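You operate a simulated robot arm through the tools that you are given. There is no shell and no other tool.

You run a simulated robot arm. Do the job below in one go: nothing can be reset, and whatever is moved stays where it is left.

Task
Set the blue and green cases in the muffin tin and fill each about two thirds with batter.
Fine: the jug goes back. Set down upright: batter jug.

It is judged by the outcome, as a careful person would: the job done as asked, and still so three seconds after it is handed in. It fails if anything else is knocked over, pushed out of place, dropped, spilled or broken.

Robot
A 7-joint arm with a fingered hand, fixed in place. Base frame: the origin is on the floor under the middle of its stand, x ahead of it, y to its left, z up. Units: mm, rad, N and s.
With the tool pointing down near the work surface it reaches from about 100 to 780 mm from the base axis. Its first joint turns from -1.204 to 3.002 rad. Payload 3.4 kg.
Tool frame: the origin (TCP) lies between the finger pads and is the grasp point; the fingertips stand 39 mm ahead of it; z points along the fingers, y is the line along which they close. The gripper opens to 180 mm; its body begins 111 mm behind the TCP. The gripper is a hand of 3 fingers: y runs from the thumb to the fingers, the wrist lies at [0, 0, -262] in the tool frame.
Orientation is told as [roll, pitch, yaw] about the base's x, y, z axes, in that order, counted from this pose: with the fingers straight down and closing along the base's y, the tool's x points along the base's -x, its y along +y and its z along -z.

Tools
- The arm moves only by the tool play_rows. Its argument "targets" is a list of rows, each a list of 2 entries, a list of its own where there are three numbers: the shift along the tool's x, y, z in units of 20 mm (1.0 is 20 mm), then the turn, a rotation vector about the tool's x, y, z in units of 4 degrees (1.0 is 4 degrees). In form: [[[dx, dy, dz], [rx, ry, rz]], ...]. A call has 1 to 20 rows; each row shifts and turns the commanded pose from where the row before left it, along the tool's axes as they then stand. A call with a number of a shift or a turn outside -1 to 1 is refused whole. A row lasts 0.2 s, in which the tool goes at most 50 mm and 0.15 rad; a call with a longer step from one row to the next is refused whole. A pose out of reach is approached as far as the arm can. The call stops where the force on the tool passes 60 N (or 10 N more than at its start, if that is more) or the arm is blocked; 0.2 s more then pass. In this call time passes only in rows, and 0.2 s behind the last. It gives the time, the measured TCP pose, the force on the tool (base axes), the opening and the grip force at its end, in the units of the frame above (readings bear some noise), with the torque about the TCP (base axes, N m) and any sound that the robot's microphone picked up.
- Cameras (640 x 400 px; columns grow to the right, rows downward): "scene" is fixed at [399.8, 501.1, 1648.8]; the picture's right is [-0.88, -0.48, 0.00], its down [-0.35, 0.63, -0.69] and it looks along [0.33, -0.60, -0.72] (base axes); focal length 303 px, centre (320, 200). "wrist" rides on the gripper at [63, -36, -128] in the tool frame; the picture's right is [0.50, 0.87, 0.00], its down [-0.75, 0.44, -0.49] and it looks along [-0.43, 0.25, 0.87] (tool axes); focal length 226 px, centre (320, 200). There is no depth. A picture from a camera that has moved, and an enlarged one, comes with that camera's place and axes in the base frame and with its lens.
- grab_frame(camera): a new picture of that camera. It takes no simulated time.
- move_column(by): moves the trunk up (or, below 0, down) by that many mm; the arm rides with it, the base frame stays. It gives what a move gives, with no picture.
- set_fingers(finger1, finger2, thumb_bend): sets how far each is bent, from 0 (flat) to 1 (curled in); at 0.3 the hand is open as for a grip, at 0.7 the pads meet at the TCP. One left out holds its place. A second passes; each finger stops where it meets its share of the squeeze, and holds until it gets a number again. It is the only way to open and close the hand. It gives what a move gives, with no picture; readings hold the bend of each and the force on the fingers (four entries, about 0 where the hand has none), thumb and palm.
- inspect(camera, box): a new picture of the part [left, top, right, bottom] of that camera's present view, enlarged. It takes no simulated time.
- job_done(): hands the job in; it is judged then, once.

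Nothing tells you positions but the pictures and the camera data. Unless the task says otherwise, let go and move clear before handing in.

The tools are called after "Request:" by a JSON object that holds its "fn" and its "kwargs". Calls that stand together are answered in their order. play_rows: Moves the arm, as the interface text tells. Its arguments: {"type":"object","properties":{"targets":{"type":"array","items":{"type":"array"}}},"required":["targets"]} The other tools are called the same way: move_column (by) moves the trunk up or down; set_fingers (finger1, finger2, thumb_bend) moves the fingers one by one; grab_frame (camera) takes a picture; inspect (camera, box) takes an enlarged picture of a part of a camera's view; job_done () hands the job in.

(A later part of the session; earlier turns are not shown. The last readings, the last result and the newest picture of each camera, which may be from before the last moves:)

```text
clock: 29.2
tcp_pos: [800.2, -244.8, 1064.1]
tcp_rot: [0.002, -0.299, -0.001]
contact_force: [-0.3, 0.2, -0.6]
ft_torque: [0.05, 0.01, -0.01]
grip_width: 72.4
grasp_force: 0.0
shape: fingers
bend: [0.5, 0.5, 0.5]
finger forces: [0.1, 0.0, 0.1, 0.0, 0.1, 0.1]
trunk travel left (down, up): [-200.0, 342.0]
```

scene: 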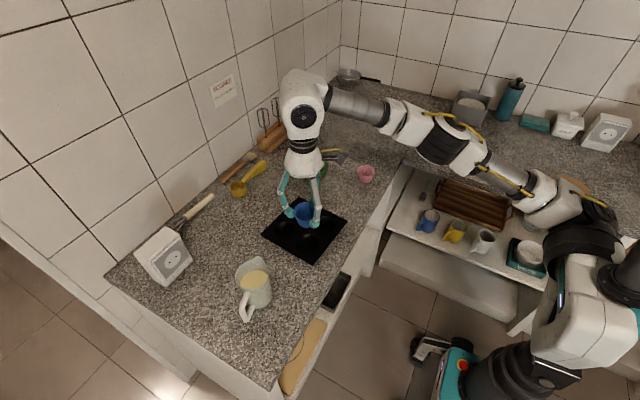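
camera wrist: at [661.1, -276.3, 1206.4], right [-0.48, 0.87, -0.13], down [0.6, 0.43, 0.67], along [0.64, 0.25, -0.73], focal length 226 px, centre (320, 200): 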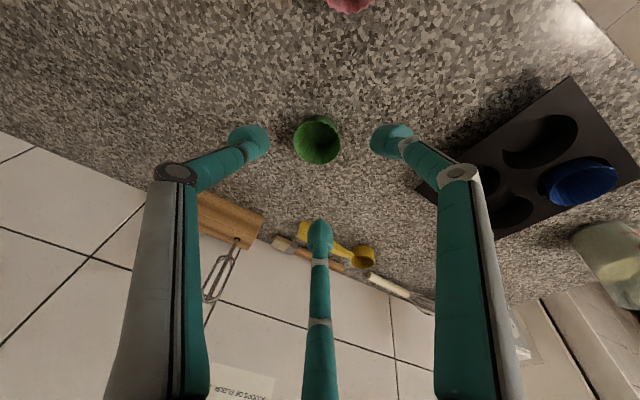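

The commanded pose is simply clamped to what was reached, and the tilt is now 17°. I'll ease it back to about 10°, recentre, and look.

Request:
{"fn": "play_rows", "kwargs": {"targets": [[[0, 0, 0], [0, 0.9, 0]], [[0, 0, 0], [0, 0.88, 0]], [[-0.39, 0.15, 0.07], [0, 0, 0]]]}}

Request:
{"fn": "inspect", "kwargs": {"camera": "wrist", "box": [220, 90, 420, 240]}}

```text
clock: 30.0
tcp_pos: [808.8, -241.4, 1065.4]
tcp_rot: [-0.004, -0.175, 0.0]
contact_force: [0.2, -0.3, -0.4]
ft_torque: [-0.02, -0.02, -0.02]
grip_width: 72.3
grasp_force: 0.1
shape: fingers
bend: [0.5, 0.5, 0.5]
finger forces: [0.0, 0.0, 0.0, 0.1, 0.0, 0.0]
trunk travel left (down, up): [-200.0, 342.0]
```

```text
2.67 times, centred on (320, 165) of wrist
camera zoom: at [724.4, -275.4, 1180.8], right [-0.49, 0.87, -0.09], down [0.66, 0.44, 0.61], along [0.57, 0.24, -0.78], focal length 603 px, centre (320, 293)
```

zoom: 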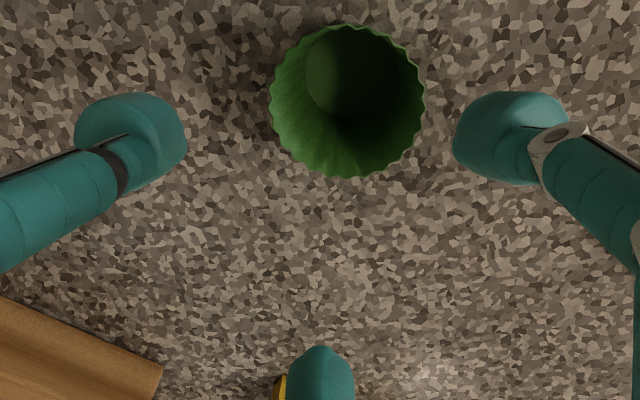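

The green case is centred under the tilted tool. I'll descend so the fingertip ring is at rim level around it.

Request:
{"fn": "play_rows", "kwargs": {"targets": [[[0.224, 0.012, 0.958], [0, 0, 0]], [[0.224, 0.012, 0.958], [0, 0, 0]], [[0.224, 0.012, 0.958], [0, 0, 0]], [[0.224, 0.012, 0.958], [0, 0, 0]], [[0.224, 0.012, 0.958], [0, 0, 0]]]}}

Request:
{"fn": "inspect", "kwargs": {"camera": "wrist", "box": [210, 100, 430, 260]}}

Request:
{"fn": "inspect", "kwargs": {"camera": "scene", "box": [280, 120, 380, 200]}}

```text
clock: 31.2
tcp_pos: [802.5, -239.7, 965.1]
tcp_rot: [0.0, -0.174, -0.002]
contact_force: [1.5, -0.1, 0.8]
ft_torque: [0.02, 0.02, 0.03]
grip_width: 72.4
grasp_force: 0.0
shape: fingers
bend: [0.5, 0.5, 0.5]
finger forces: [0.1, 0.0, 0.0, 0.0, 0.0, 0.0]
trunk travel left (down, up): [-200.0, 342.0]
```

```text
2.50 times, centred on (320, 180) of wrist
camera zoom: at [717.9, -273.8, 1081.1], right [-0.49, 0.87, -0.09], down [0.66, 0.43, 0.61], along [0.57, 0.24, -0.78], focal length 565 px, centre (320, 250)
```

zoom: 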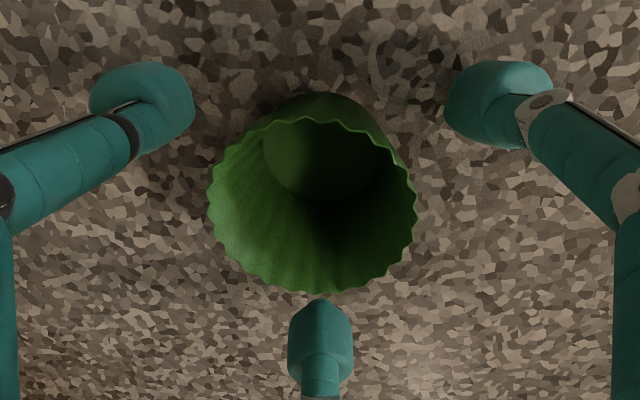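

```text
5.00 times, centred on (330, 160) of scene
camera zoom: at [399.8, 501.1, 1648.8], right [-0.88, -0.48, 0.0], down [-0.35, 0.63, -0.69], along [0.33, -0.6, -0.72], focal length 1517 px, centre (270, 400)
```

zoom: 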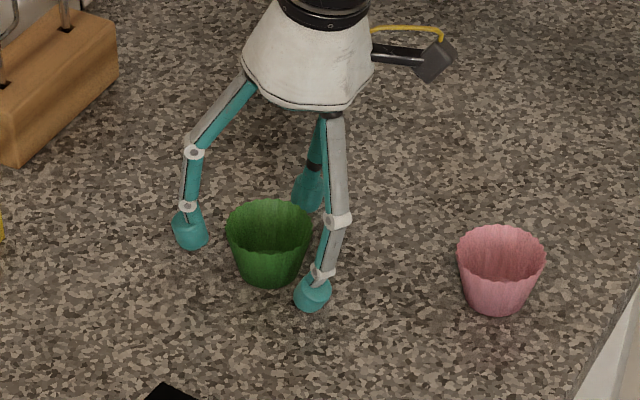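

It is centred within about 1.5 mm, so I'll close gently in steps.

Request:
{"fn": "set_fingers", "kwargs": {"finger1": 0.56, "finger2": 0.56, "thumb_bend": 0.56}}

Request:
{"fn": "set_fingers", "kwargs": {"finger1": 0.59, "finger2": 0.59, "thumb_bend": 0.59}}

Request:
{"fn": "inspect", "kwargs": {"camera": "wrist", "box": [210, 100, 430, 260]}}

Request:
{"fn": "inspect", "kwargs": {"camera": "scene", "box": [280, 120, 380, 200]}}

```text
clock: 32.2
tcp_pos: [800.7, -238.0, 966.9]
tcp_rot: [-0.002, -0.175, -0.001]
contact_force: [1.0, -0.5, -0.1]
ft_torque: [-0.04, -0.01, 0.0]
grip_width: 49.8
grasp_force: 0.1
shape: fingers
bend: [0.56, 0.56, 0.56]
finger forces: [0.0, 0.0, 0.0, 0.0, 0.1, 0.0]
trunk travel left (down, up): [-200.0, 342.0]
```

```text
clock: 33.2
tcp_pos: [802.3, -238.1, 966.1]
tcp_rot: [-0.002, -0.174, -0.001]
contact_force: [0.3, 0.8, -0.1]
ft_torque: [-0.01, 0.04, -0.01]
grip_width: 40.4
grasp_force: 0.7
shape: fingers
bend: [0.58, 0.58, 0.58]
finger forces: [0.6, 0.6, 0.0, 0.0, 0.6, 0.0]
trunk travel left (down, up): [-200.0, 342.0]
```

```text
2.50 times, centred on (320, 180) of wrist
camera zoom: at [717.6, -273.5, 1081.7], right [-0.49, 0.87, -0.09], down [0.66, 0.44, 0.62], along [0.57, 0.24, -0.78], focal length 565 px, centre (320, 250)
```

zoom: 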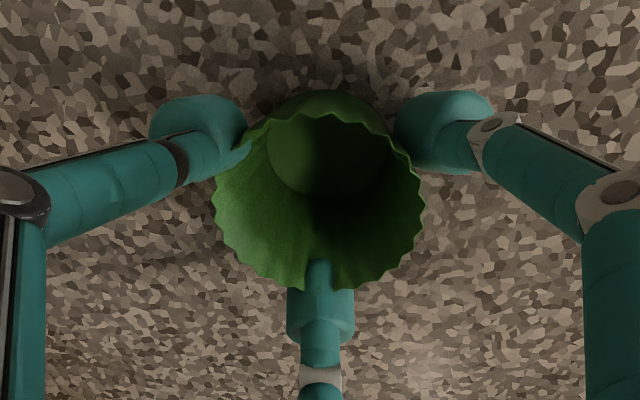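

```text
5.00 times, centred on (330, 160) of scene
camera zoom: at [399.8, 501.1, 1648.8], right [-0.88, -0.48, 0.0], down [-0.35, 0.63, -0.69], along [0.33, -0.6, -0.72], focal length 1517 px, centre (270, 400)
```

zoom: 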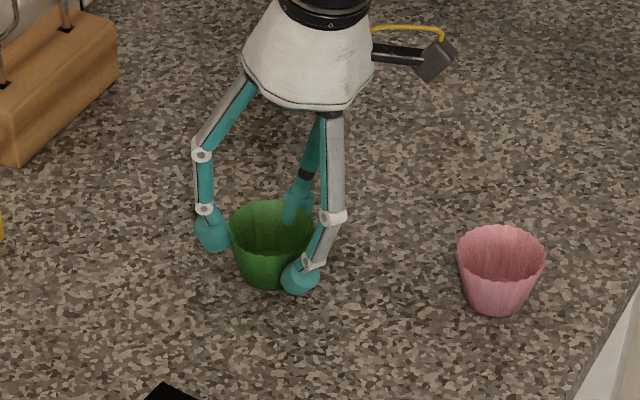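

All three fingers have contact. I'll firm the grip slightly, lift 12 mm, and bring the case nearer to open counter at about (725, -205) so I can regrip it with a vertical tool.

Request:
{"fn": "set_fingers", "kwargs": {"finger1": 0.61, "finger2": 0.61, "thumb_bend": 0.61}}

Request:
{"fn": "play_rows", "kwargs": {"targets": [[[-0.052, 0, -0.295], [0, 0, 0]], [[-0.052, 0, -0.295], [0, 0, 0]], [[0.832, 0.335, -0.147], [0, 0, 0]], [[0.832, 0.335, -0.147], [0, 0, 0]], [[0.832, 0.335, -0.147], [0, 0, 0]], [[0.832, 0.335, -0.147], [0, 0, 0]], [[0.832, 0.335, -0.147], [0, 0, 0]]]}}

Request:
{"fn": "inspect", "kwargs": {"camera": "scene", "box": [280, 130, 380, 210]}}

Request:
{"fn": "inspect", "kwargs": {"camera": "wrist", "box": [210, 100, 430, 260]}}

```text
clock: 34.2
tcp_pos: [802.4, -236.5, 966.2]
tcp_rot: [-0.001, -0.175, 0.001]
contact_force: [-0.1, 0.2, 0.1]
ft_torque: [0.03, 0.03, -0.02]
grip_width: 38.4
grasp_force: 3.3
shape: fingers
bend: [0.59, 0.58, 0.59]
finger forces: [1.8, 2.1, 0.0, 0.0, 2.3, 0.0]
trunk travel left (down, up): [-200.0, 342.0]
```

```text
clock: 35.8
tcp_pos: [716.7, -203.7, 979.5]
tcp_rot: [0.0, -0.175, -0.001]
contact_force: [-0.1, 0.3, -0.2]
ft_torque: [0.0, -0.01, 0.03]
grip_width: 38.3
grasp_force: 2.6
shape: fingers
bend: [0.59, 0.58, 0.59]
finger forces: [1.8, 2.1, 0.1, 0.1, 2.3, 0.0]
trunk travel left (down, up): [-200.0, 342.0]
```

```text
5.00 times, centred on (330, 170) of scene
camera zoom: at [399.8, 501.1, 1648.8], right [-0.88, -0.48, 0.0], down [-0.35, 0.63, -0.69], along [0.33, -0.6, -0.72], focal length 1517 px, centre (270, 350)
```

zoom: 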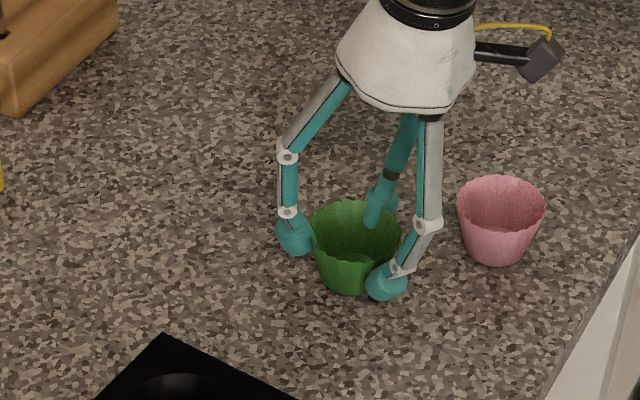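

```text
2.50 times, centred on (320, 180) of wrist
camera zoom: at [633.3, -239.9, 1093.8], right [-0.49, 0.87, -0.09], down [0.66, 0.43, 0.62], along [0.57, 0.24, -0.78], focal length 565 px, centre (320, 250)
```

zoom: 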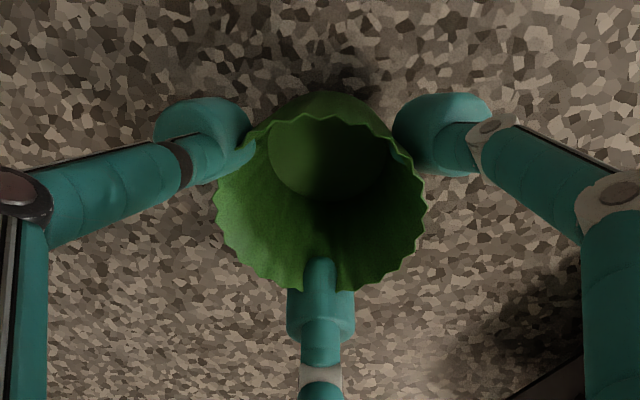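

It's held upright at the new spot. I'll set it down, release, then straighten the tool to vertical with the fingers open.

Request:
{"fn": "play_rows", "kwargs": {"targets": [[[0.052, 0, 0.295], [0, 0, 0]], [[0.05, 0, 0.28], [0, 0, 0]]]}}

Request:
{"fn": "set_fingers", "kwargs": {"finger1": 0.56, "finger2": 0.56, "thumb_bend": 0.56}}

Request:
{"fn": "set_fingers", "kwargs": {"finger1": 0.46, "finger2": 0.46, "thumb_bend": 0.46}}

Request:
{"fn": "inspect", "kwargs": {"camera": "scene", "box": [280, 130, 380, 210]}}

Request:
{"fn": "inspect", "kwargs": {"camera": "wrist", "box": [210, 100, 430, 260]}}

```text
clock: 36.4
tcp_pos: [720.0, -205.5, 965.1]
tcp_rot: [-0.001, -0.176, -0.001]
contact_force: [-0.2, 0.7, -0.2]
ft_torque: [0.01, 0.0, 0.0]
grip_width: 38.3
grasp_force: 3.5
shape: fingers
bend: [0.59, 0.58, 0.59]
finger forces: [1.9, 2.0, 0.0, 0.1, 2.3, 0.0]
trunk travel left (down, up): [-200.0, 342.0]
```

```text
clock: 37.4
tcp_pos: [718.6, -206.0, 964.8]
tcp_rot: [-0.003, -0.173, 0.0]
contact_force: [-0.5, -0.5, 0.1]
ft_torque: [0.01, -0.01, 0.03]
grip_width: 48.5
grasp_force: 0.0
shape: fingers
bend: [0.56, 0.56, 0.56]
finger forces: [0.0, 0.1, 0.0, 0.1, 0.0, 0.0]
trunk travel left (down, up): [-200.0, 342.0]
```

```text
clock: 38.4
tcp_pos: [718.4, -204.7, 966.7]
tcp_rot: [0.0, -0.174, 0.001]
contact_force: [-0.3, -0.9, -1.1]
ft_torque: [0.01, -0.01, 0.0]
grip_width: 88.3
grasp_force: 0.0
shape: fingers
bend: [0.46, 0.46, 0.46]
finger forces: [0.1, 0.0, 0.0, 0.0, 0.1, 0.1]
trunk travel left (down, up): [-200.0, 342.0]
```

```text
5.00 times, centred on (330, 170) of scene
camera zoom: at [399.8, 501.1, 1648.8], right [-0.88, -0.48, 0.0], down [-0.35, 0.63, -0.69], along [0.33, -0.6, -0.72], focal length 1517 px, centre (270, 350)
```

zoom: 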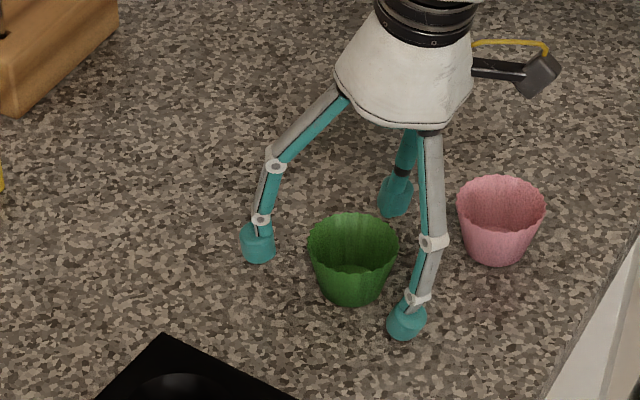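

```text
2.50 times, centred on (320, 180) of wrist
camera zoom: at [634.1, -240.8, 1081.3], right [-0.49, 0.87, -0.09], down [0.66, 0.44, 0.62], along [0.57, 0.24, -0.78], focal length 565 px, centre (320, 250)
```

zoom: 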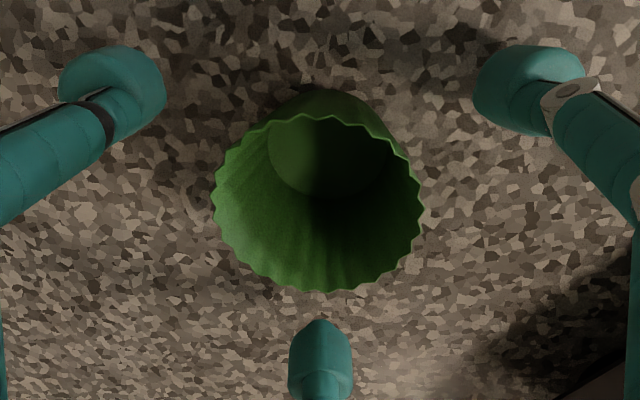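

The case stands upright on the counter. I'll raise, straighten the tool to vertical, recentre and descend for the final grip.

Request:
{"fn": "play_rows", "kwargs": {"targets": [[[-0.174, 0, -0.985], [0, 0, 0]], [[-0.174, 0, -0.985], [0, 0, 0]], [[0, 0, 0], [0, 1, 0]], [[0, 0, 0], [0, 1, 0]], [[0, 0, 0], [0, 0.5, 0]], [[-0.285, 0, 0], [0, 0, 0]]]}}

Request:
{"fn": "inspect", "kwargs": {"camera": "wrist", "box": [210, 80, 430, 240]}}

```text
clock: 39.8
tcp_pos: [723.0, -205.3, 1005.9]
tcp_rot: [-0.002, 0.0, 0.0]
contact_force: [0.0, 0.0, -1.4]
ft_torque: [-0.03, 0.0, 0.01]
grip_width: 88.2
grasp_force: 0.1
shape: fingers
bend: [0.46, 0.46, 0.46]
finger forces: [0.1, 0.1, 0.0, 0.1, 0.0, 0.0]
trunk travel left (down, up): [-200.0, 342.0]
```

```text
2.50 times, centred on (320, 160) of wrist
camera zoom: at [660.9, -240.4, 1134.4], right [-0.5, 0.87, 0.0], down [0.75, 0.44, 0.49], along [0.43, 0.24, -0.87], focal length 565 px, centre (320, 300)
```

zoom: 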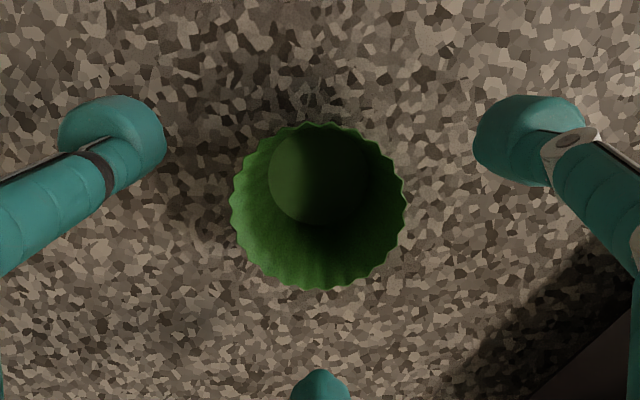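

It's well centred, so I'll descend 34 mm and grip.

Request:
{"fn": "play_rows", "kwargs": {"targets": [[[0, 0, 0.9], [0, 0, 0]], [[0, -0.02, 0.8], [0, 0, 0]]]}}

Request:
{"fn": "set_fingers", "kwargs": {"finger1": 0.56, "finger2": 0.56, "thumb_bend": 0.56}}

Request:
{"fn": "set_fingers", "kwargs": {"finger1": 0.61, "finger2": 0.61, "thumb_bend": 0.61}}

Request:
{"fn": "inspect", "kwargs": {"camera": "wrist", "box": [210, 80, 430, 240]}}

```text
clock: 40.4
tcp_pos: [723.4, -204.0, 971.6]
tcp_rot: [-0.003, -0.001, -0.002]
contact_force: [-0.1, 0.1, 0.6]
ft_torque: [0.0, -0.02, 0.0]
grip_width: 88.4
grasp_force: 0.1
shape: fingers
bend: [0.46, 0.46, 0.46]
finger forces: [0.0, 0.0, 0.0, 0.0, 0.0, 0.0]
trunk travel left (down, up): [-200.0, 342.0]
```

```text
clock: 41.4
tcp_pos: [724.1, -204.6, 972.5]
tcp_rot: [0.0, 0.0, -0.002]
contact_force: [0.1, 0.0, -0.3]
ft_torque: [0.03, 0.02, 0.03]
grip_width: 49.6
grasp_force: 0.0
shape: fingers
bend: [0.56, 0.56, 0.56]
finger forces: [0.0, 0.0, 0.0, 0.1, 0.0, 0.1]
trunk travel left (down, up): [-200.0, 342.0]
```

```text
clock: 42.4
tcp_pos: [723.9, -205.1, 972.2]
tcp_rot: [-0.003, 0.0, -0.001]
contact_force: [-0.6, 0.2, -0.1]
ft_torque: [0.02, -0.03, 0.03]
grip_width: 38.7
grasp_force: 3.2
shape: fingers
bend: [0.58, 0.58, 0.59]
finger forces: [2.1, 2.2, 0.0, 0.0, 2.4, 0.1]
trunk travel left (down, up): [-200.0, 342.0]
```

```text
2.50 times, centred on (320, 160) of wrist
camera zoom: at [660.8, -240.0, 1100.5], right [-0.5, 0.87, 0.0], down [0.75, 0.44, 0.49], along [0.43, 0.24, -0.87], focal length 565 px, centre (320, 300)
```

zoom: 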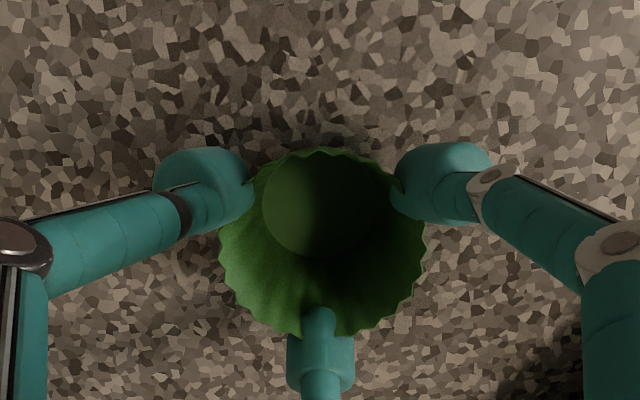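

The green case is gripped. I'll lift and carry it over the cup near (667, -14).

Request:
{"fn": "play_rows", "kwargs": {"targets": [[[0, 0, -1], [0, 0, 0]], [[0, 0, -1], [0, 0, 0]], [[0, 0, -1], [0, 0, 0]], [[0.285, 0.955, -1], [0, 0, 0]], [[0.285, 0.955, -1], [0, 0, 0]], [[0.285, 0.955, -0.5], [0, 0, 0]], [[0.285, 0.955, 0], [0, 0, 0]], [[0.285, 0.955, 0], [0, 0, 0]], [[0.285, 0.955, 0], [0, 0, 0]], [[0.285, 0.955, 0], [0, 0, 0]], [[0.285, 0.955, 0], [0, 0, 0]], [[0.285, 0.955, 0], [0, 0, 0]], [[0.285, 0.955, 0], [0, 0, 0]]]}}

Request:
{"fn": "inspect", "kwargs": {"camera": "wrist", "box": [200, 10, 440, 230]}}

Request:
{"fn": "inspect", "kwargs": {"camera": "scene", "box": [255, 180, 355, 265]}}

```text
clock: 45.2
tcp_pos: [667.6, -12.5, 1083.0]
tcp_rot: [-0.003, -0.001, 0.0]
contact_force: [-0.8, -0.1, -0.3]
ft_torque: [-0.01, -0.02, -0.01]
grip_width: 38.6
grasp_force: 3.4
shape: fingers
bend: [0.58, 0.58, 0.59]
finger forces: [2.0, 2.2, 0.1, 0.1, 2.3, 0.1]
trunk travel left (down, up): [-200.0, 342.0]
```

```text
1.82 times, centred on (320, 120) of wrist
camera zoom: at [603.4, -47.7, 1210.4], right [-0.5, 0.87, 0.0], down [0.75, 0.44, 0.49], along [0.43, 0.24, -0.87], focal length 411 px, centre (320, 346)
```

zoom: 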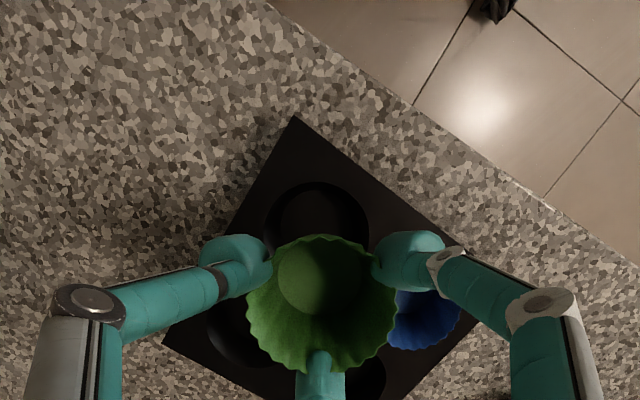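

```text
4.71 times, centred on (305, 222) of scene
camera zoom: at [399.8, 501.1, 1648.8], right [-0.88, -0.48, 0.0], down [-0.35, 0.63, -0.69], along [0.33, -0.6, -0.72], focal length 1427 px, centre (391, 94)
```

zoom: 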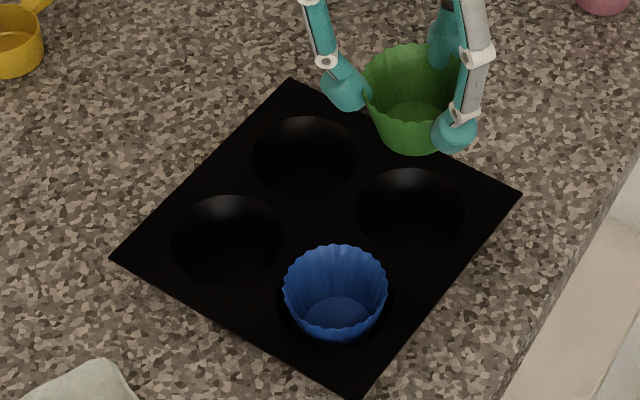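

It's over the target cup. I'll correct a few mm and lower it in stages.

Request:
{"fn": "play_rows", "kwargs": {"targets": [[[-0.15, -0.09, 1], [0, 0, 0]], [[0, 0, 1], [0, 0, 0]], [[0, 0, 1], [0, 0, 0]], [[0, 0, 1], [0, 0, 0]]]}}

Request:
{"fn": "inspect", "kwargs": {"camera": "scene", "box": [270, 185, 350, 255]}}

Request:
{"fn": "inspect", "kwargs": {"camera": "wrist", "box": [200, 10, 440, 230]}}

```text
clock: 46.2
tcp_pos: [670.2, -16.9, 1001.6]
tcp_rot: [0.001, 0.0, -0.001]
contact_force: [0.4, -0.2, -0.9]
ft_torque: [0.01, -0.03, -0.04]
grip_width: 38.5
grasp_force: 3.7
shape: fingers
bend: [0.58, 0.58, 0.59]
finger forces: [2.1, 2.2, 0.0, 0.0, 2.4, 0.1]
trunk travel left (down, up): [-200.0, 342.0]
```

```text
5.71 times, centred on (310, 220) of scene
camera zoom: at [399.8, 501.1, 1648.8], right [-0.88, -0.48, 0.0], down [-0.35, 0.63, -0.69], along [0.33, -0.6, -0.72], focal length 1733 px, centre (377, 86)
```

zoom: 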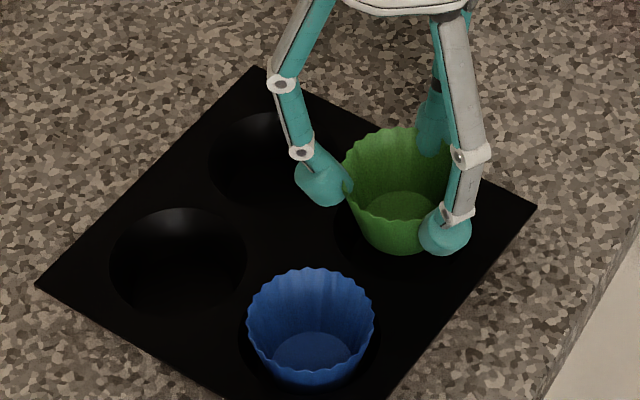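

```text
1.82 times, centred on (320, 120) of wrist
camera zoom: at [607.4, -51.8, 1129.1], right [-0.5, 0.87, 0.0], down [0.75, 0.43, 0.49], along [0.43, 0.24, -0.87], focal length 411 px, centre (320, 346)
```

zoom: 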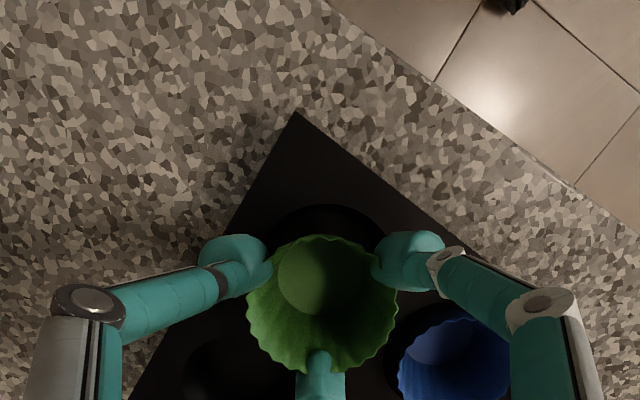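

The alignment looks right. I'll lower to the release height and open gently.

Request:
{"fn": "play_rows", "kwargs": {"targets": [[[0, 0, 0.4], [0, 0, 0]], [[0, 0, 0.4], [0, 0, 0]], [[0, 0, 0.35], [0, 0, 0]]]}}

Request:
{"fn": "set_fingers", "kwargs": {"finger1": 0.56, "finger2": 0.56, "thumb_bend": 0.56}}

Request:
{"fn": "set_fingers", "kwargs": {"finger1": 0.5, "finger2": 0.5, "thumb_bend": 0.5}}

Request:
{"fn": "inspect", "kwargs": {"camera": "scene", "box": [270, 185, 350, 255]}}

Request:
{"fn": "inspect", "kwargs": {"camera": "wrist", "box": [200, 60, 440, 230]}}

```text
clock: 47.0
tcp_pos: [670.4, -15.3, 979.2]
tcp_rot: [0.001, 0.0, -0.001]
contact_force: [-0.8, -0.3, -0.1]
ft_torque: [0.01, -0.06, 0.0]
grip_width: 38.8
grasp_force: 3.2
shape: fingers
bend: [0.58, 0.58, 0.59]
finger forces: [2.0, 2.2, 0.0, 0.1, 2.3, 0.0]
trunk travel left (down, up): [-200.0, 342.0]
```

```text
clock: 48.0
tcp_pos: [670.7, -15.0, 979.6]
tcp_rot: [-0.003, -0.001, -0.003]
contact_force: [0.5, 0.1, 0.9]
ft_torque: [-0.02, 0.0, 0.02]
grip_width: 48.8
grasp_force: 0.0
shape: fingers
bend: [0.56, 0.56, 0.56]
finger forces: [0.0, 0.0, 0.0, 0.0, 0.1, 0.0]
trunk travel left (down, up): [-200.0, 342.0]
```

```text
clock: 49.0
tcp_pos: [670.0, -14.9, 979.6]
tcp_rot: [-0.003, 0.001, -0.003]
contact_force: [0.0, 0.4, 0.2]
ft_torque: [-0.03, -0.03, -0.01]
grip_width: 72.3
grasp_force: 0.0
shape: fingers
bend: [0.5, 0.5, 0.5]
finger forces: [0.0, 0.0, 0.0, 0.0, 0.1, 0.0]
trunk travel left (down, up): [-200.0, 342.0]
```

```text
5.71 times, centred on (310, 220) of scene
camera zoom: at [399.8, 501.1, 1648.8], right [-0.88, -0.48, 0.0], down [-0.35, 0.63, -0.69], along [0.33, -0.6, -0.72], focal length 1733 px, centre (377, 86)
```

zoom: 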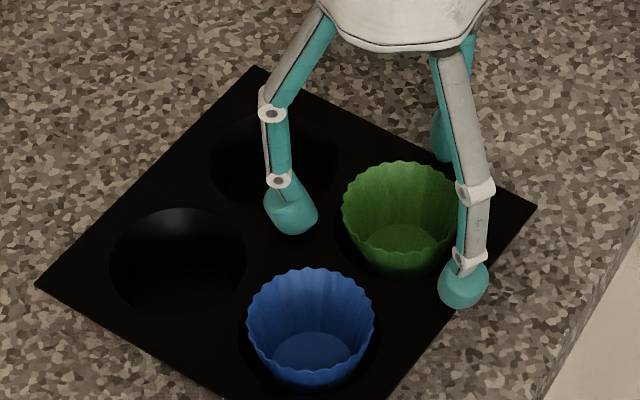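

```text
2.35 times, centred on (320, 145) of wrist
camera zoom: at [606.9, -50.9, 1107.4], right [-0.5, 0.87, 0.0], down [0.75, 0.43, 0.49], along [0.43, 0.24, -0.87], focal length 532 px, centre (320, 329)
```

zoom: 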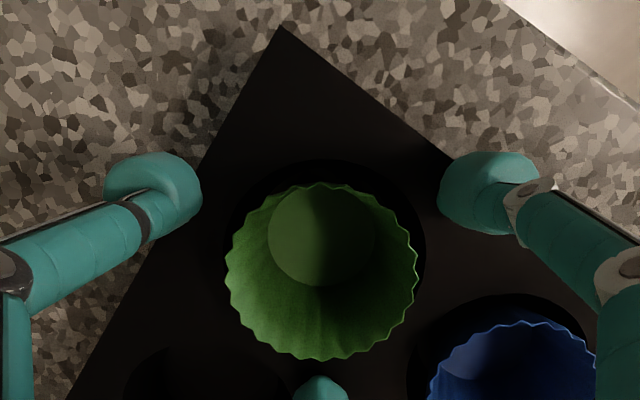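

Both cases are seated in the tin. Next is the jug, so I'll raise the hand and move near it to measure its position and handle direction.

Request:
{"fn": "play_rows", "kwargs": {"targets": [[[0, 0, -1], [0, 0, 0]], [[0, 0, -1], [0, 0, 0]], [[0, 0, -1], [0, 0, 0]], [[0, 0.7, -1], [0, 0, 0]], [[0, 1, -1], [0, 0, 0]], [[0, 1, -1], [0, 0, 0]], [[0, 1, -1], [0, 0, 0]], [[0, 1, -1], [0, 0, 0]], [[0, 1, -0.7], [0, 0, 0]], [[0, 1, 0], [0, 0, 0]], [[0, 1, 0], [0, 0, 0]], [[0, 1, 0], [0, 0, 0]], [[0, 1, 0], [0, 0, 0]]]}}

Request:
{"fn": "set_fingers", "kwargs": {"finger1": 0.4, "finger2": 0.4, "thumb_bend": 0.4}}

Request:
{"fn": "grab_frame", "kwargs": {"camera": "wrist"}}

Request:
{"fn": "inspect", "kwargs": {"camera": "scene", "box": [200, 140, 380, 340]}}

```text
clock: 51.8
tcp_pos: [652.0, 149.7, 1150.7]
tcp_rot: [-0.004, -0.001, -0.002]
contact_force: [-0.8, -0.1, 0.9]
ft_torque: [-0.07, -0.01, 0.0]
grip_width: 72.4
grasp_force: 0.0
shape: fingers
bend: [0.5, 0.5, 0.5]
finger forces: [0.0, 0.1, 0.0, 0.0, 0.0, 0.1]
out of reach, approached as far as the arm can: row 10, 11, 12, 13
trunk travel left (down, up): [-200.0, 342.0]
```

```text
clock: 52.8
tcp_pos: [653.0, 143.9, 1152.1]
tcp_rot: [0.001, 0.002, -0.001]
contact_force: [-0.6, 0.5, 0.0]
ft_torque: [0.07, -0.01, 0.02]
grip_width: 112.6
grasp_force: 0.1
shape: fingers
bend: [0.4, 0.4, 0.4]
finger forces: [0.0, 0.0, 0.0, 0.0, 0.1, 0.0]
trunk travel left (down, up): [-200.0, 342.0]
```

```text
taken
camera wrist: at [589.9, 108.2, 1280.3], right [-0.5, 0.87, 0.0], down [0.75, 0.44, 0.49], along [0.43, 0.25, -0.87], focal length 226 px, centre (320, 200)
```

wrist: 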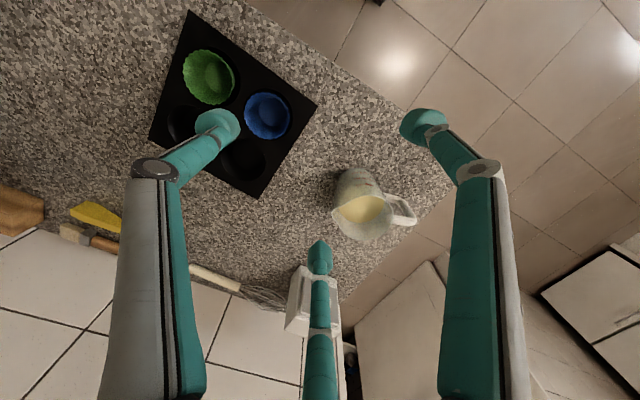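

```text
2.00 times, centred on (290, 240) of scene
camera zoom: at [399.8, 501.1, 1648.8], right [-0.88, -0.48, 0.0], down [-0.35, 0.63, -0.69], along [0.33, -0.6, -0.72], focal length 607 px, centre (380, 120)
```

zoom: 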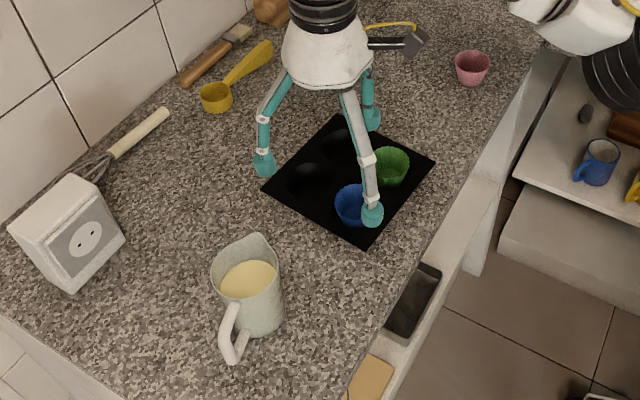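

The arm can't reach the jug with a vertical tool; the limit seems to be the distance from the shoulder. I'll need to tilt the hand to bring the jug a little closer before regripping. First I'll measure the jug accurately.

Request:
{"fn": "inspect", "kwargs": {"camera": "wrist", "box": [315, 150, 435, 250]}}

Request:
{"fn": "inspect", "kwargs": {"camera": "scene", "box": [225, 250, 285, 330]}}

```text
4.00 times, centred on (375, 200) of wrist
camera zoom: at [589.9, 108.2, 1280.3], right [-0.5, 0.87, 0.0], down [0.75, 0.44, 0.49], along [0.43, 0.25, -0.87], focal length 904 px, centre (100, 200)
```

zoom: 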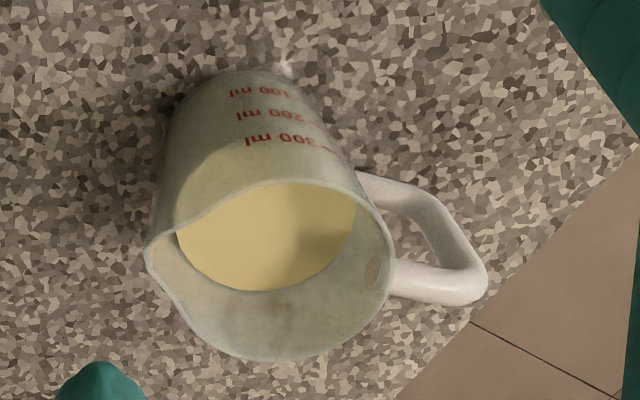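

```text
5.00 times, centred on (255, 290) of scene
camera zoom: at [399.8, 501.1, 1648.8], right [-0.88, -0.48, 0.0], down [-0.35, 0.63, -0.69], along [0.33, -0.6, -0.72], focal length 1517 px, centre (645, -250)
```

zoom: 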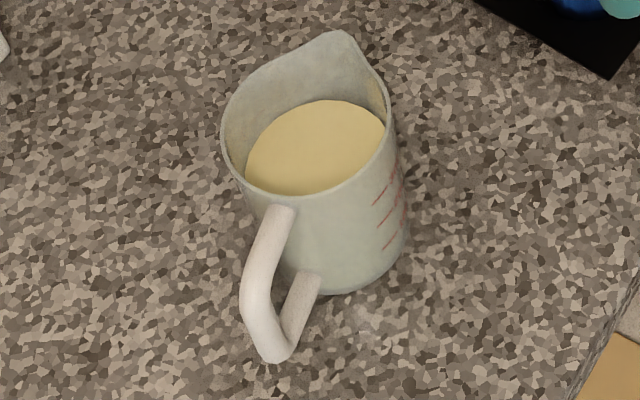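

The jug axis is at about (718, 261), with the handle toward 108° and the spout toward -72°, and the batter level is near z 965. I'll yaw the hand by about 114° so the three digits straddle the handle and spout, staying high and clear.

Request:
{"fn": "play_rows", "kwargs": {"targets": [[[0.25, -0.25, 1], [0, 0, 0]], [[0.25, -0.25, 1], [0, 0, 0]], [[0, 0, 0], [0, 0, -1]], [[0, 0, 0], [0, 0, -1]], [[0, 0, 0], [0, 0, -1]], [[0, 0, 0], [0, 0, -1]], [[0, 0, 0], [0, 0, -1]], [[0, 0, 0], [0, 0, -1]], [[0, 0, 0], [0, 0, -1]], [[0, 0, 0], [0, 0, -1]], [[0, 0, 0], [0, 0, -1]], [[0, 0, 0], [0, 0, -1]], [[0, 0, 0], [0, 0, -1]], [[0, 0, 0], [0, 0, -1]], [[0, 0, 0], [0, 0, -1]], [[0, 0, 0], [0, 0, -1]], [[0, 0, 0], [0, 0, -1]], [[0, 0, 0], [0, 0, -1]], [[0, 0, 0], [0, 0, -1]], [[0, 0, 0], [0, 0, -1]]]}}

Request:
{"fn": "play_rows", "kwargs": {"targets": [[[0, 0, 0], [0, 0, -1]], [[0, 0, 0], [0, 0, -1]], [[0, 0, 0], [0, 0, -1]], [[0, 0, 0], [0, 0, -1]], [[0, 0, 0], [0, 0, -1]], [[0, 0, 0], [0, 0, -1]], [[0, 0, 0], [0, 0, -1]], [[0, 0, 0], [0, 0, -1]], [[0, 0, 0], [0, 0, -1]], [[0, 0, 0], [0, 0, -1]], [[0, 0, 0], [0, 0, -0.625]]]}}

```text
clock: 57.0
tcp_pos: [640.0, 136.2, 1110.1]
tcp_rot: [0.0, 0.0, 1.256]
contact_force: [-0.1, -1.7, 0.7]
ft_torque: [0.02, 0.01, 0.02]
grip_width: 112.2
grasp_force: 0.1
shape: fingers
bend: [0.4, 0.4, 0.4]
finger forces: [0.1, 0.0, 0.0, 0.1, 0.0, 0.1]
trunk travel left (down, up): [-200.0, 342.0]
```

```text
clock: 59.4
tcp_pos: [641.6, 135.5, 1110.4]
tcp_rot: [0.001, 0.002, 1.998]
contact_force: [0.2, 0.2, -0.3]
ft_torque: [-0.01, 0.02, 0.0]
grip_width: 112.2
grasp_force: 0.0
shape: fingers
bend: [0.4, 0.4, 0.4]
finger forces: [0.0, 0.0, 0.0, 0.0, 0.0, 0.1]
trunk travel left (down, up): [-200.0, 342.0]
```

The yaw is at 114.5°. Now I'll tilt 25° and open the fingers wider.

Request:
{"fn": "play_rows", "kwargs": {"targets": [[[0, 0, 0], [0.868, -0.209, 0]], [[0, 0, 0], [0.868, -0.209, 0]], [[0, 0, 0], [0.868, -0.209, 0]], [[0, 0, 0], [0.868, -0.209, 0]], [[0, 0, 0], [0.868, -0.209, 0]], [[0, 0, 0], [0.868, -0.209, 0]], [[0, 0, 0], [0.868, -0.209, 0]]]}}

Request:
{"fn": "set_fingers", "kwargs": {"finger1": 0.34, "finger2": 0.34, "thumb_bend": 0.34}}

Request:
{"fn": "grab_frame", "kwargs": {"camera": "wrist"}}

Request:
{"fn": "inspect", "kwargs": {"camera": "scene", "box": [200, 120, 400, 340]}}

```text
clock: 61.0
tcp_pos: [640.0, 135.8, 1110.7]
tcp_rot: [-0.428, -0.1, 2.019]
contact_force: [0.8, -0.9, -0.8]
ft_torque: [-0.03, 0.01, -0.03]
grip_width: 112.1
grasp_force: 0.0
shape: fingers
bend: [0.4, 0.4, 0.4]
finger forces: [0.0, 0.0, 0.0, 0.1, 0.0, 0.0]
trunk travel left (down, up): [-200.0, 342.0]
```

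```text
clock: 62.0
tcp_pos: [640.3, 135.1, 1109.8]
tcp_rot: [-0.426, -0.098, 2.02]
contact_force: [0.1, 0.0, -0.4]
ft_torque: [-0.01, 0.0, -0.01]
grip_width: 136.0
grasp_force: 0.0
shape: fingers
bend: [0.34, 0.34, 0.34]
finger forces: [0.0, 0.1, 0.1, 0.0, 0.0, 0.0]
trunk travel left (down, up): [-200.0, 342.0]
```

```text
taken
camera wrist: at [654.5, 59.3, 1235.2], right [-0.51, -0.76, -0.4], down [-0.85, 0.39, 0.34], along [-0.1, 0.52, -0.85], focal length 226 px, centre (320, 200)
```

wrist: 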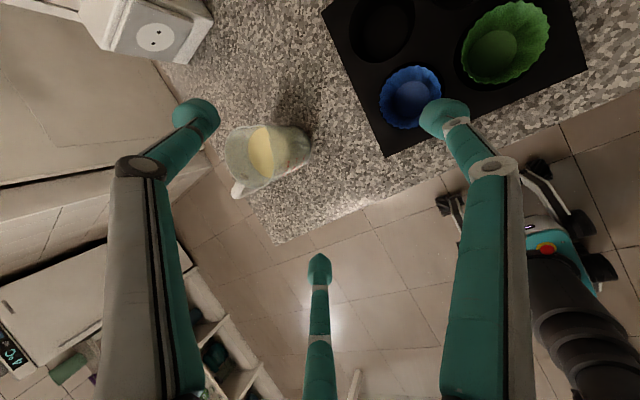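

```text
1.82 times, centred on (300, 230) of scene
camera zoom: at [399.8, 501.1, 1648.8], right [-0.88, -0.48, 0.0], down [-0.35, 0.63, -0.69], along [0.33, -0.6, -0.72], focal length 552 px, centre (356, 146)
```

zoom: 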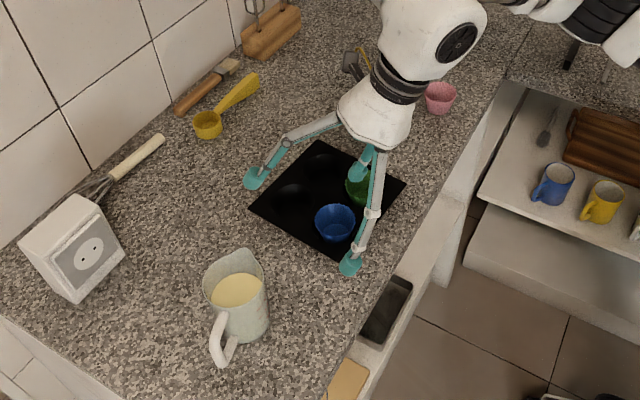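

The orientation matches my plan. I'll move to the pre-approach point above and in front of the jug and check alignment.

Request:
{"fn": "play_rows", "kwargs": {"targets": [[[-0.783, -0.529, 0.664], [0, 0, 0]], [[-0.783, -0.529, 0.664], [0, 0, 0]], [[-0.783, -0.529, 0.664], [0, 0, 0]], [[-0.783, -0.529, 0.664], [0, 0, 0]]]}}

Request:
{"fn": "grab_frame", "kwargs": {"camera": "wrist"}}

Request:
{"fn": "inspect", "kwargs": {"camera": "scene", "box": [200, 160, 360, 340]}}

```text
clock: 63.0
tcp_pos: [667.4, 223.3, 1085.1]
tcp_rot: [-0.424, -0.099, 2.02]
contact_force: [0.1, 1.0, 0.2]
ft_torque: [-0.05, -0.01, 0.01]
grip_width: 136.0
grasp_force: 0.1
shape: fingers
bend: [0.34, 0.34, 0.34]
finger forces: [0.1, 0.0, 0.0, 0.0, 0.1, 0.0]
trunk travel left (down, up): [-200.0, 342.0]
```

```text
taken
camera wrist: at [680.5, 147.3, 1210.0], right [-0.51, -0.76, -0.4], down [-0.85, 0.39, 0.34], along [-0.1, 0.52, -0.85], focal length 226 px, centre (320, 200)
```

wrist: 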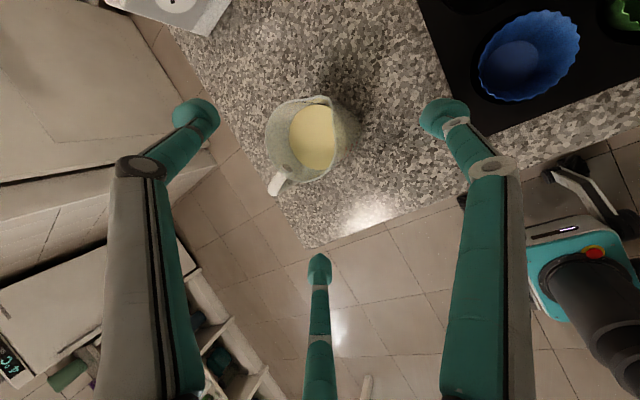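

```text
2.22 times, centred on (280, 250) of scene
camera zoom: at [399.8, 501.1, 1648.8], right [-0.88, -0.48, 0.0], down [-0.35, 0.63, -0.69], along [0.33, -0.6, -0.72], focal length 674 px, centre (409, 89)
```

zoom: 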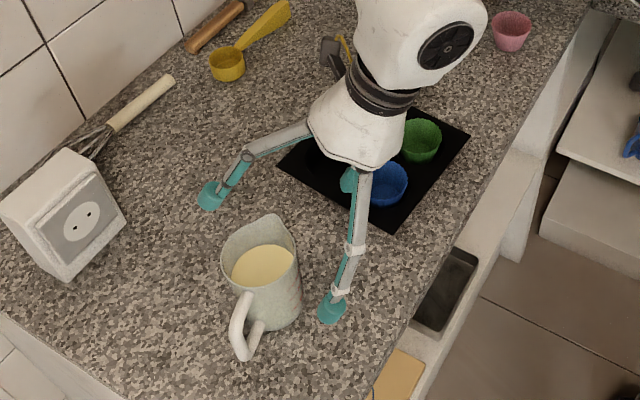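

Request:
{"fn": "inspect", "kwargs": {"camera": "wrist", "box": [250, 80, 370, 200]}}

```text
3.33 times, centred on (310, 140) of wrist
camera zoom: at [680.5, 147.3, 1210.0], right [-0.51, -0.76, -0.4], down [-0.85, 0.39, 0.34], along [-0.1, 0.52, -0.85], focal length 754 px, centre (353, 400)
```

zoom: 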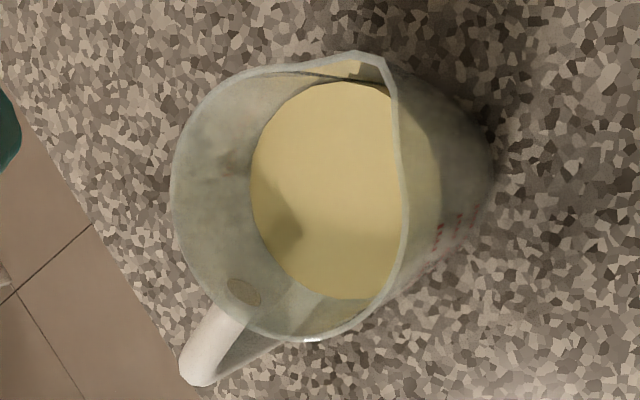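

The jug is aligned within a few mm. I'll advance most of the way along the tool axis and recheck.

Request:
{"fn": "play_rows", "kwargs": {"targets": [[[0.06, 0.03, 1], [0, 0, 0]], [[0.06, 0.03, 1], [0, 0, 0]], [[0.06, 0.03, 1], [0, 0, 0]], [[0.055, 0.02, 1], [0, 0, 0]]]}}

Request:
{"fn": "grab_frame", "kwargs": {"camera": "wrist"}}

Request:
{"fn": "inspect", "kwargs": {"camera": "scene", "box": [210, 200, 330, 340]}}

```text
clock: 64.0
tcp_pos: [694.4, 235.5, 1009.3]
tcp_rot: [-0.424, -0.097, 2.02]
contact_force: [-0.1, -0.3, 0.1]
ft_torque: [0.01, 0.03, 0.0]
grip_width: 135.8
grasp_force: 0.1
shape: fingers
bend: [0.34, 0.34, 0.34]
finger forces: [0.0, 0.0, 0.0, 0.0, 0.0, 0.0]
trunk travel left (down, up): [-200.0, 342.0]
```

```text
taken
camera wrist: at [708.3, 159.1, 1135.2], right [-0.51, -0.76, -0.4], down [-0.85, 0.39, 0.34], along [-0.1, 0.52, -0.85], focal length 226 px, centre (320, 200)
```

wrist: 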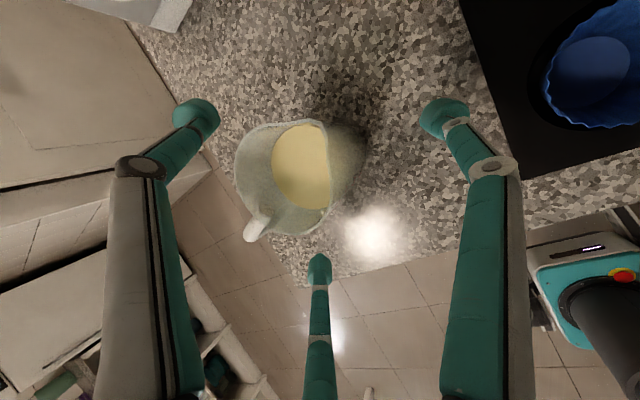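

```text
2.86 times, centred on (270, 270) of scene
camera zoom: at [399.8, 501.1, 1648.8], right [-0.88, -0.48, 0.0], down [-0.35, 0.63, -0.69], along [0.33, -0.6, -0.72], focal length 867 px, centre (463, 0)
```

zoom: 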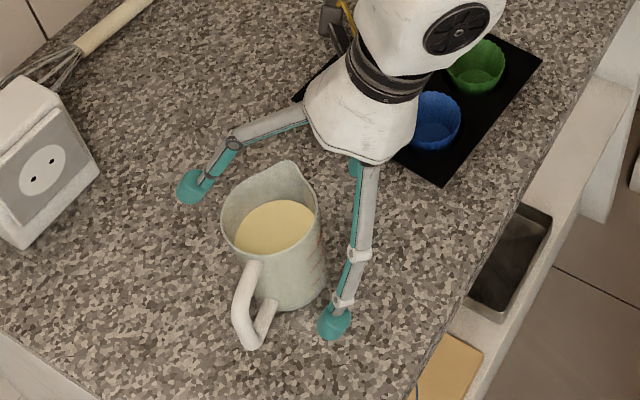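

Request:
{"fn": "inspect", "kwargs": {"camera": "wrist", "box": [170, 90, 470, 290]}}

```text
2.00 times, centred on (320, 190) of wrist
camera zoom: at [708.3, 159.1, 1135.2], right [-0.51, -0.76, -0.4], down [-0.85, 0.39, 0.34], along [-0.1, 0.52, -0.85], focal length 452 px, centre (320, 220)
```

zoom: 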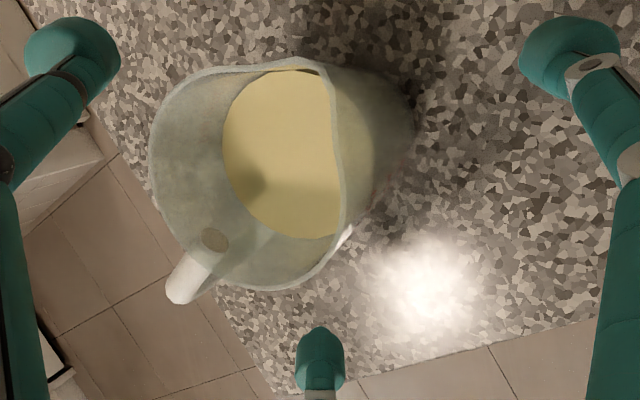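

The remaining move is nearly pure advance along the tool axis, 37 mm. I'll go in and then check before closing.

Request:
{"fn": "play_rows", "kwargs": {"targets": [[[-0.02, 0, 0.95], [0, 0, 0]], [[-0.02, 0, 0.92], [0, 0, 0]]]}}

Request:
{"fn": "grab_frame", "kwargs": {"camera": "wrist"}}

Request:
{"fn": "inspect", "kwargs": {"camera": "scene", "box": [210, 220, 320, 340]}}

```text
clock: 64.6
tcp_pos: [705.8, 246.5, 977.4]
tcp_rot: [-0.424, -0.098, 2.017]
contact_force: [-0.1, 0.1, 0.1]
ft_torque: [0.01, 0.03, 0.0]
grip_width: 136.0
grasp_force: 0.0
shape: fingers
bend: [0.34, 0.34, 0.34]
finger forces: [0.0, 0.0, 0.0, 0.1, 0.0, 0.0]
trunk travel left (down, up): [-200.0, 342.0]
```

```text
taken
camera wrist: at [720.2, 170.9, 1102.5], right [-0.51, -0.76, -0.4], down [-0.85, 0.39, 0.34], along [-0.1, 0.52, -0.85], focal length 226 px, centre (320, 200)
```

wrist: 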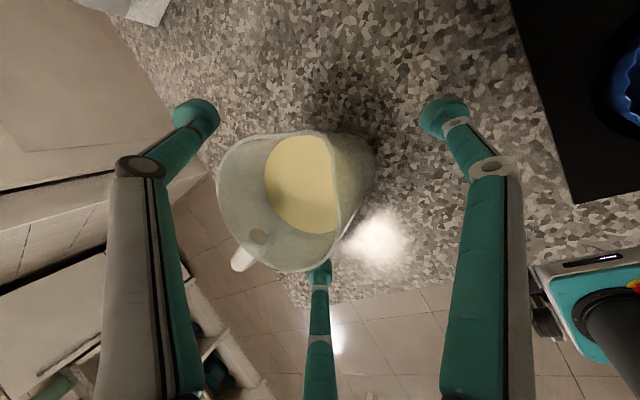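

```text
3.33 times, centred on (265, 280) of scene
camera zoom: at [399.8, 501.1, 1648.8], right [-0.88, -0.48, 0.0], down [-0.35, 0.63, -0.69], along [0.33, -0.6, -0.72], focal length 1011 px, centre (503, -67)
```

zoom: 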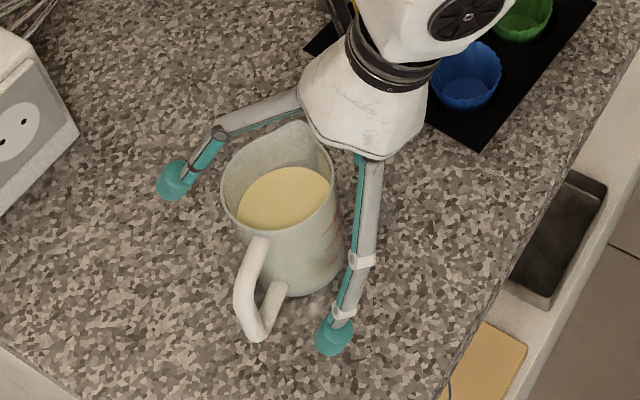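

The digits surround the jug and the handle is clear. I'll close gradually.

Request:
{"fn": "set_fingers", "kwargs": {"finger1": 0.45, "finger2": 0.45, "thumb_bend": 0.45}}

Request:
{"fn": "inspect", "kwargs": {"camera": "wrist", "box": [170, 90, 470, 290]}}

Request:
{"fn": "inspect", "kwargs": {"camera": "scene", "box": [210, 220, 320, 340]}}

```text
clock: 65.6
tcp_pos: [706.4, 246.1, 978.2]
tcp_rot: [-0.427, -0.1, 2.019]
contact_force: [1.7, 0.6, 0.9]
ft_torque: [0.02, 0.0, -0.03]
grip_width: 95.1
grasp_force: 0.7
shape: fingers
bend: [0.45, 0.45, 0.44]
finger forces: [0.0, 0.0, 0.0, 0.1, 2.2, 0.0]
trunk travel left (down, up): [-200.0, 342.0]
```

```text
2.00 times, centred on (320, 190) of wrist
camera zoom: at [720.1, 170.4, 1102.7], right [-0.51, -0.76, -0.4], down [-0.85, 0.39, 0.34], along [-0.1, 0.52, -0.85], focal length 452 px, centre (320, 220)
```

zoom: 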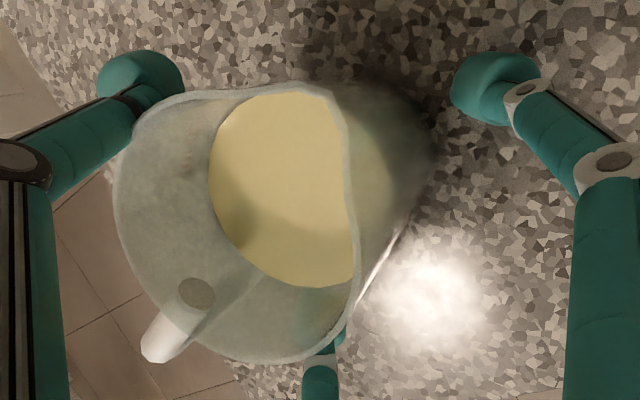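

```text
3.33 times, centred on (265, 280) of scene
camera zoom: at [399.8, 501.1, 1648.8], right [-0.88, -0.48, 0.0], down [-0.35, 0.63, -0.69], along [0.33, -0.6, -0.72], focal length 1011 px, centre (503, -67)
```

zoom: 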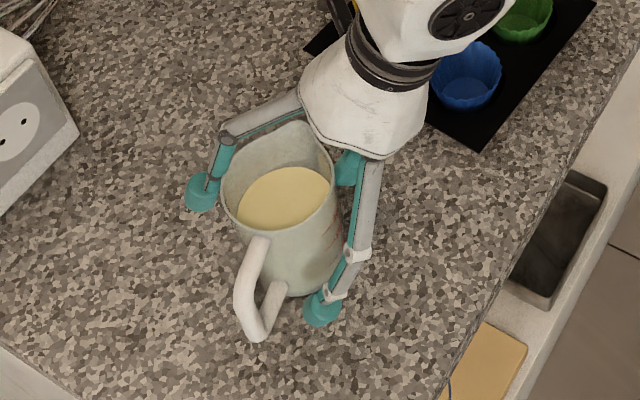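

The thumb already touches lightly near the rim on the far side. I'll close the two fingers until they touch too.

Request:
{"fn": "set_fingers", "kwargs": {"finger1": 0.5, "finger2": 0.5}}

Request:
{"fn": "set_fingers", "kwargs": {"finger1": 0.53, "finger2": 0.53}}

Request:
{"fn": "inspect", "kwargs": {"camera": "wrist", "box": [170, 90, 470, 290]}}

Request:
{"fn": "inspect", "kwargs": {"camera": "scene", "box": [210, 220, 320, 340]}}

```text
clock: 66.6
tcp_pos: [705.3, 247.1, 977.7]
tcp_rot: [-0.425, -0.098, 2.02]
contact_force: [2.7, 0.2, 1.5]
ft_torque: [0.07, 0.01, -0.03]
grip_width: 85.3
grasp_force: 1.6
shape: fingers
bend: [0.5, 0.5, 0.44]
finger forces: [0.1, 0.0, 0.1, 0.0, 2.4, 0.0]
trunk travel left (down, up): [-200.0, 342.0]
```

```text
clock: 67.6
tcp_pos: [705.1, 246.5, 977.6]
tcp_rot: [-0.426, -0.096, 2.018]
contact_force: [1.5, 0.6, 0.6]
ft_torque: [0.01, 0.02, -0.01]
grip_width: 79.8
grasp_force: 1.0
shape: fingers
bend: [0.53, 0.53, 0.44]
finger forces: [0.0, 0.0, 0.1, 0.0, 2.3, 0.0]
trunk travel left (down, up): [-200.0, 342.0]
```

```text
2.00 times, centred on (320, 190) of wrist
camera zoom: at [720.0, 170.5, 1102.7], right [-0.51, -0.76, -0.4], down [-0.85, 0.39, 0.34], along [-0.1, 0.52, -0.85], focal length 452 px, centre (320, 220)
```

zoom: 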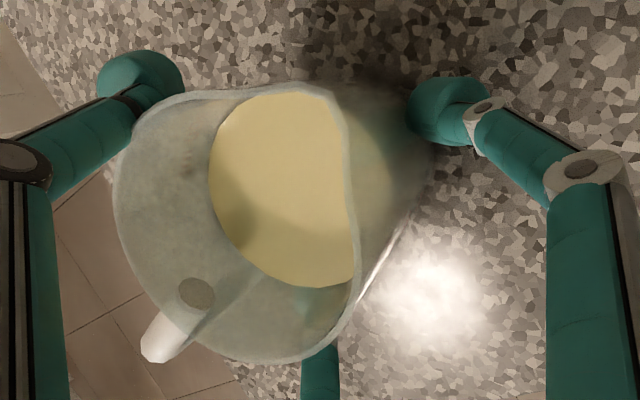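

```text
3.33 times, centred on (265, 280) of scene
camera zoom: at [399.8, 501.1, 1648.8], right [-0.88, -0.48, 0.0], down [-0.35, 0.63, -0.69], along [0.33, -0.6, -0.72], focal length 1011 px, centre (503, -67)
```

zoom: 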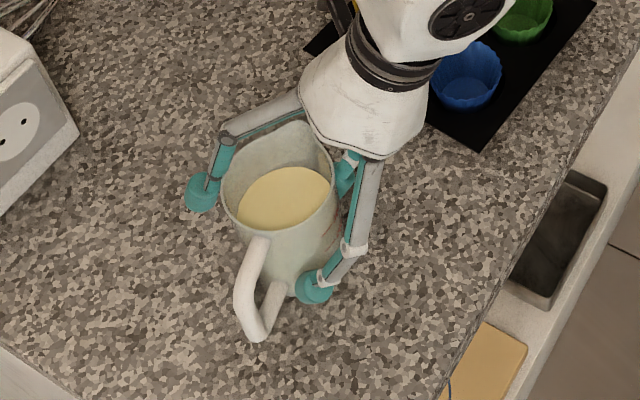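

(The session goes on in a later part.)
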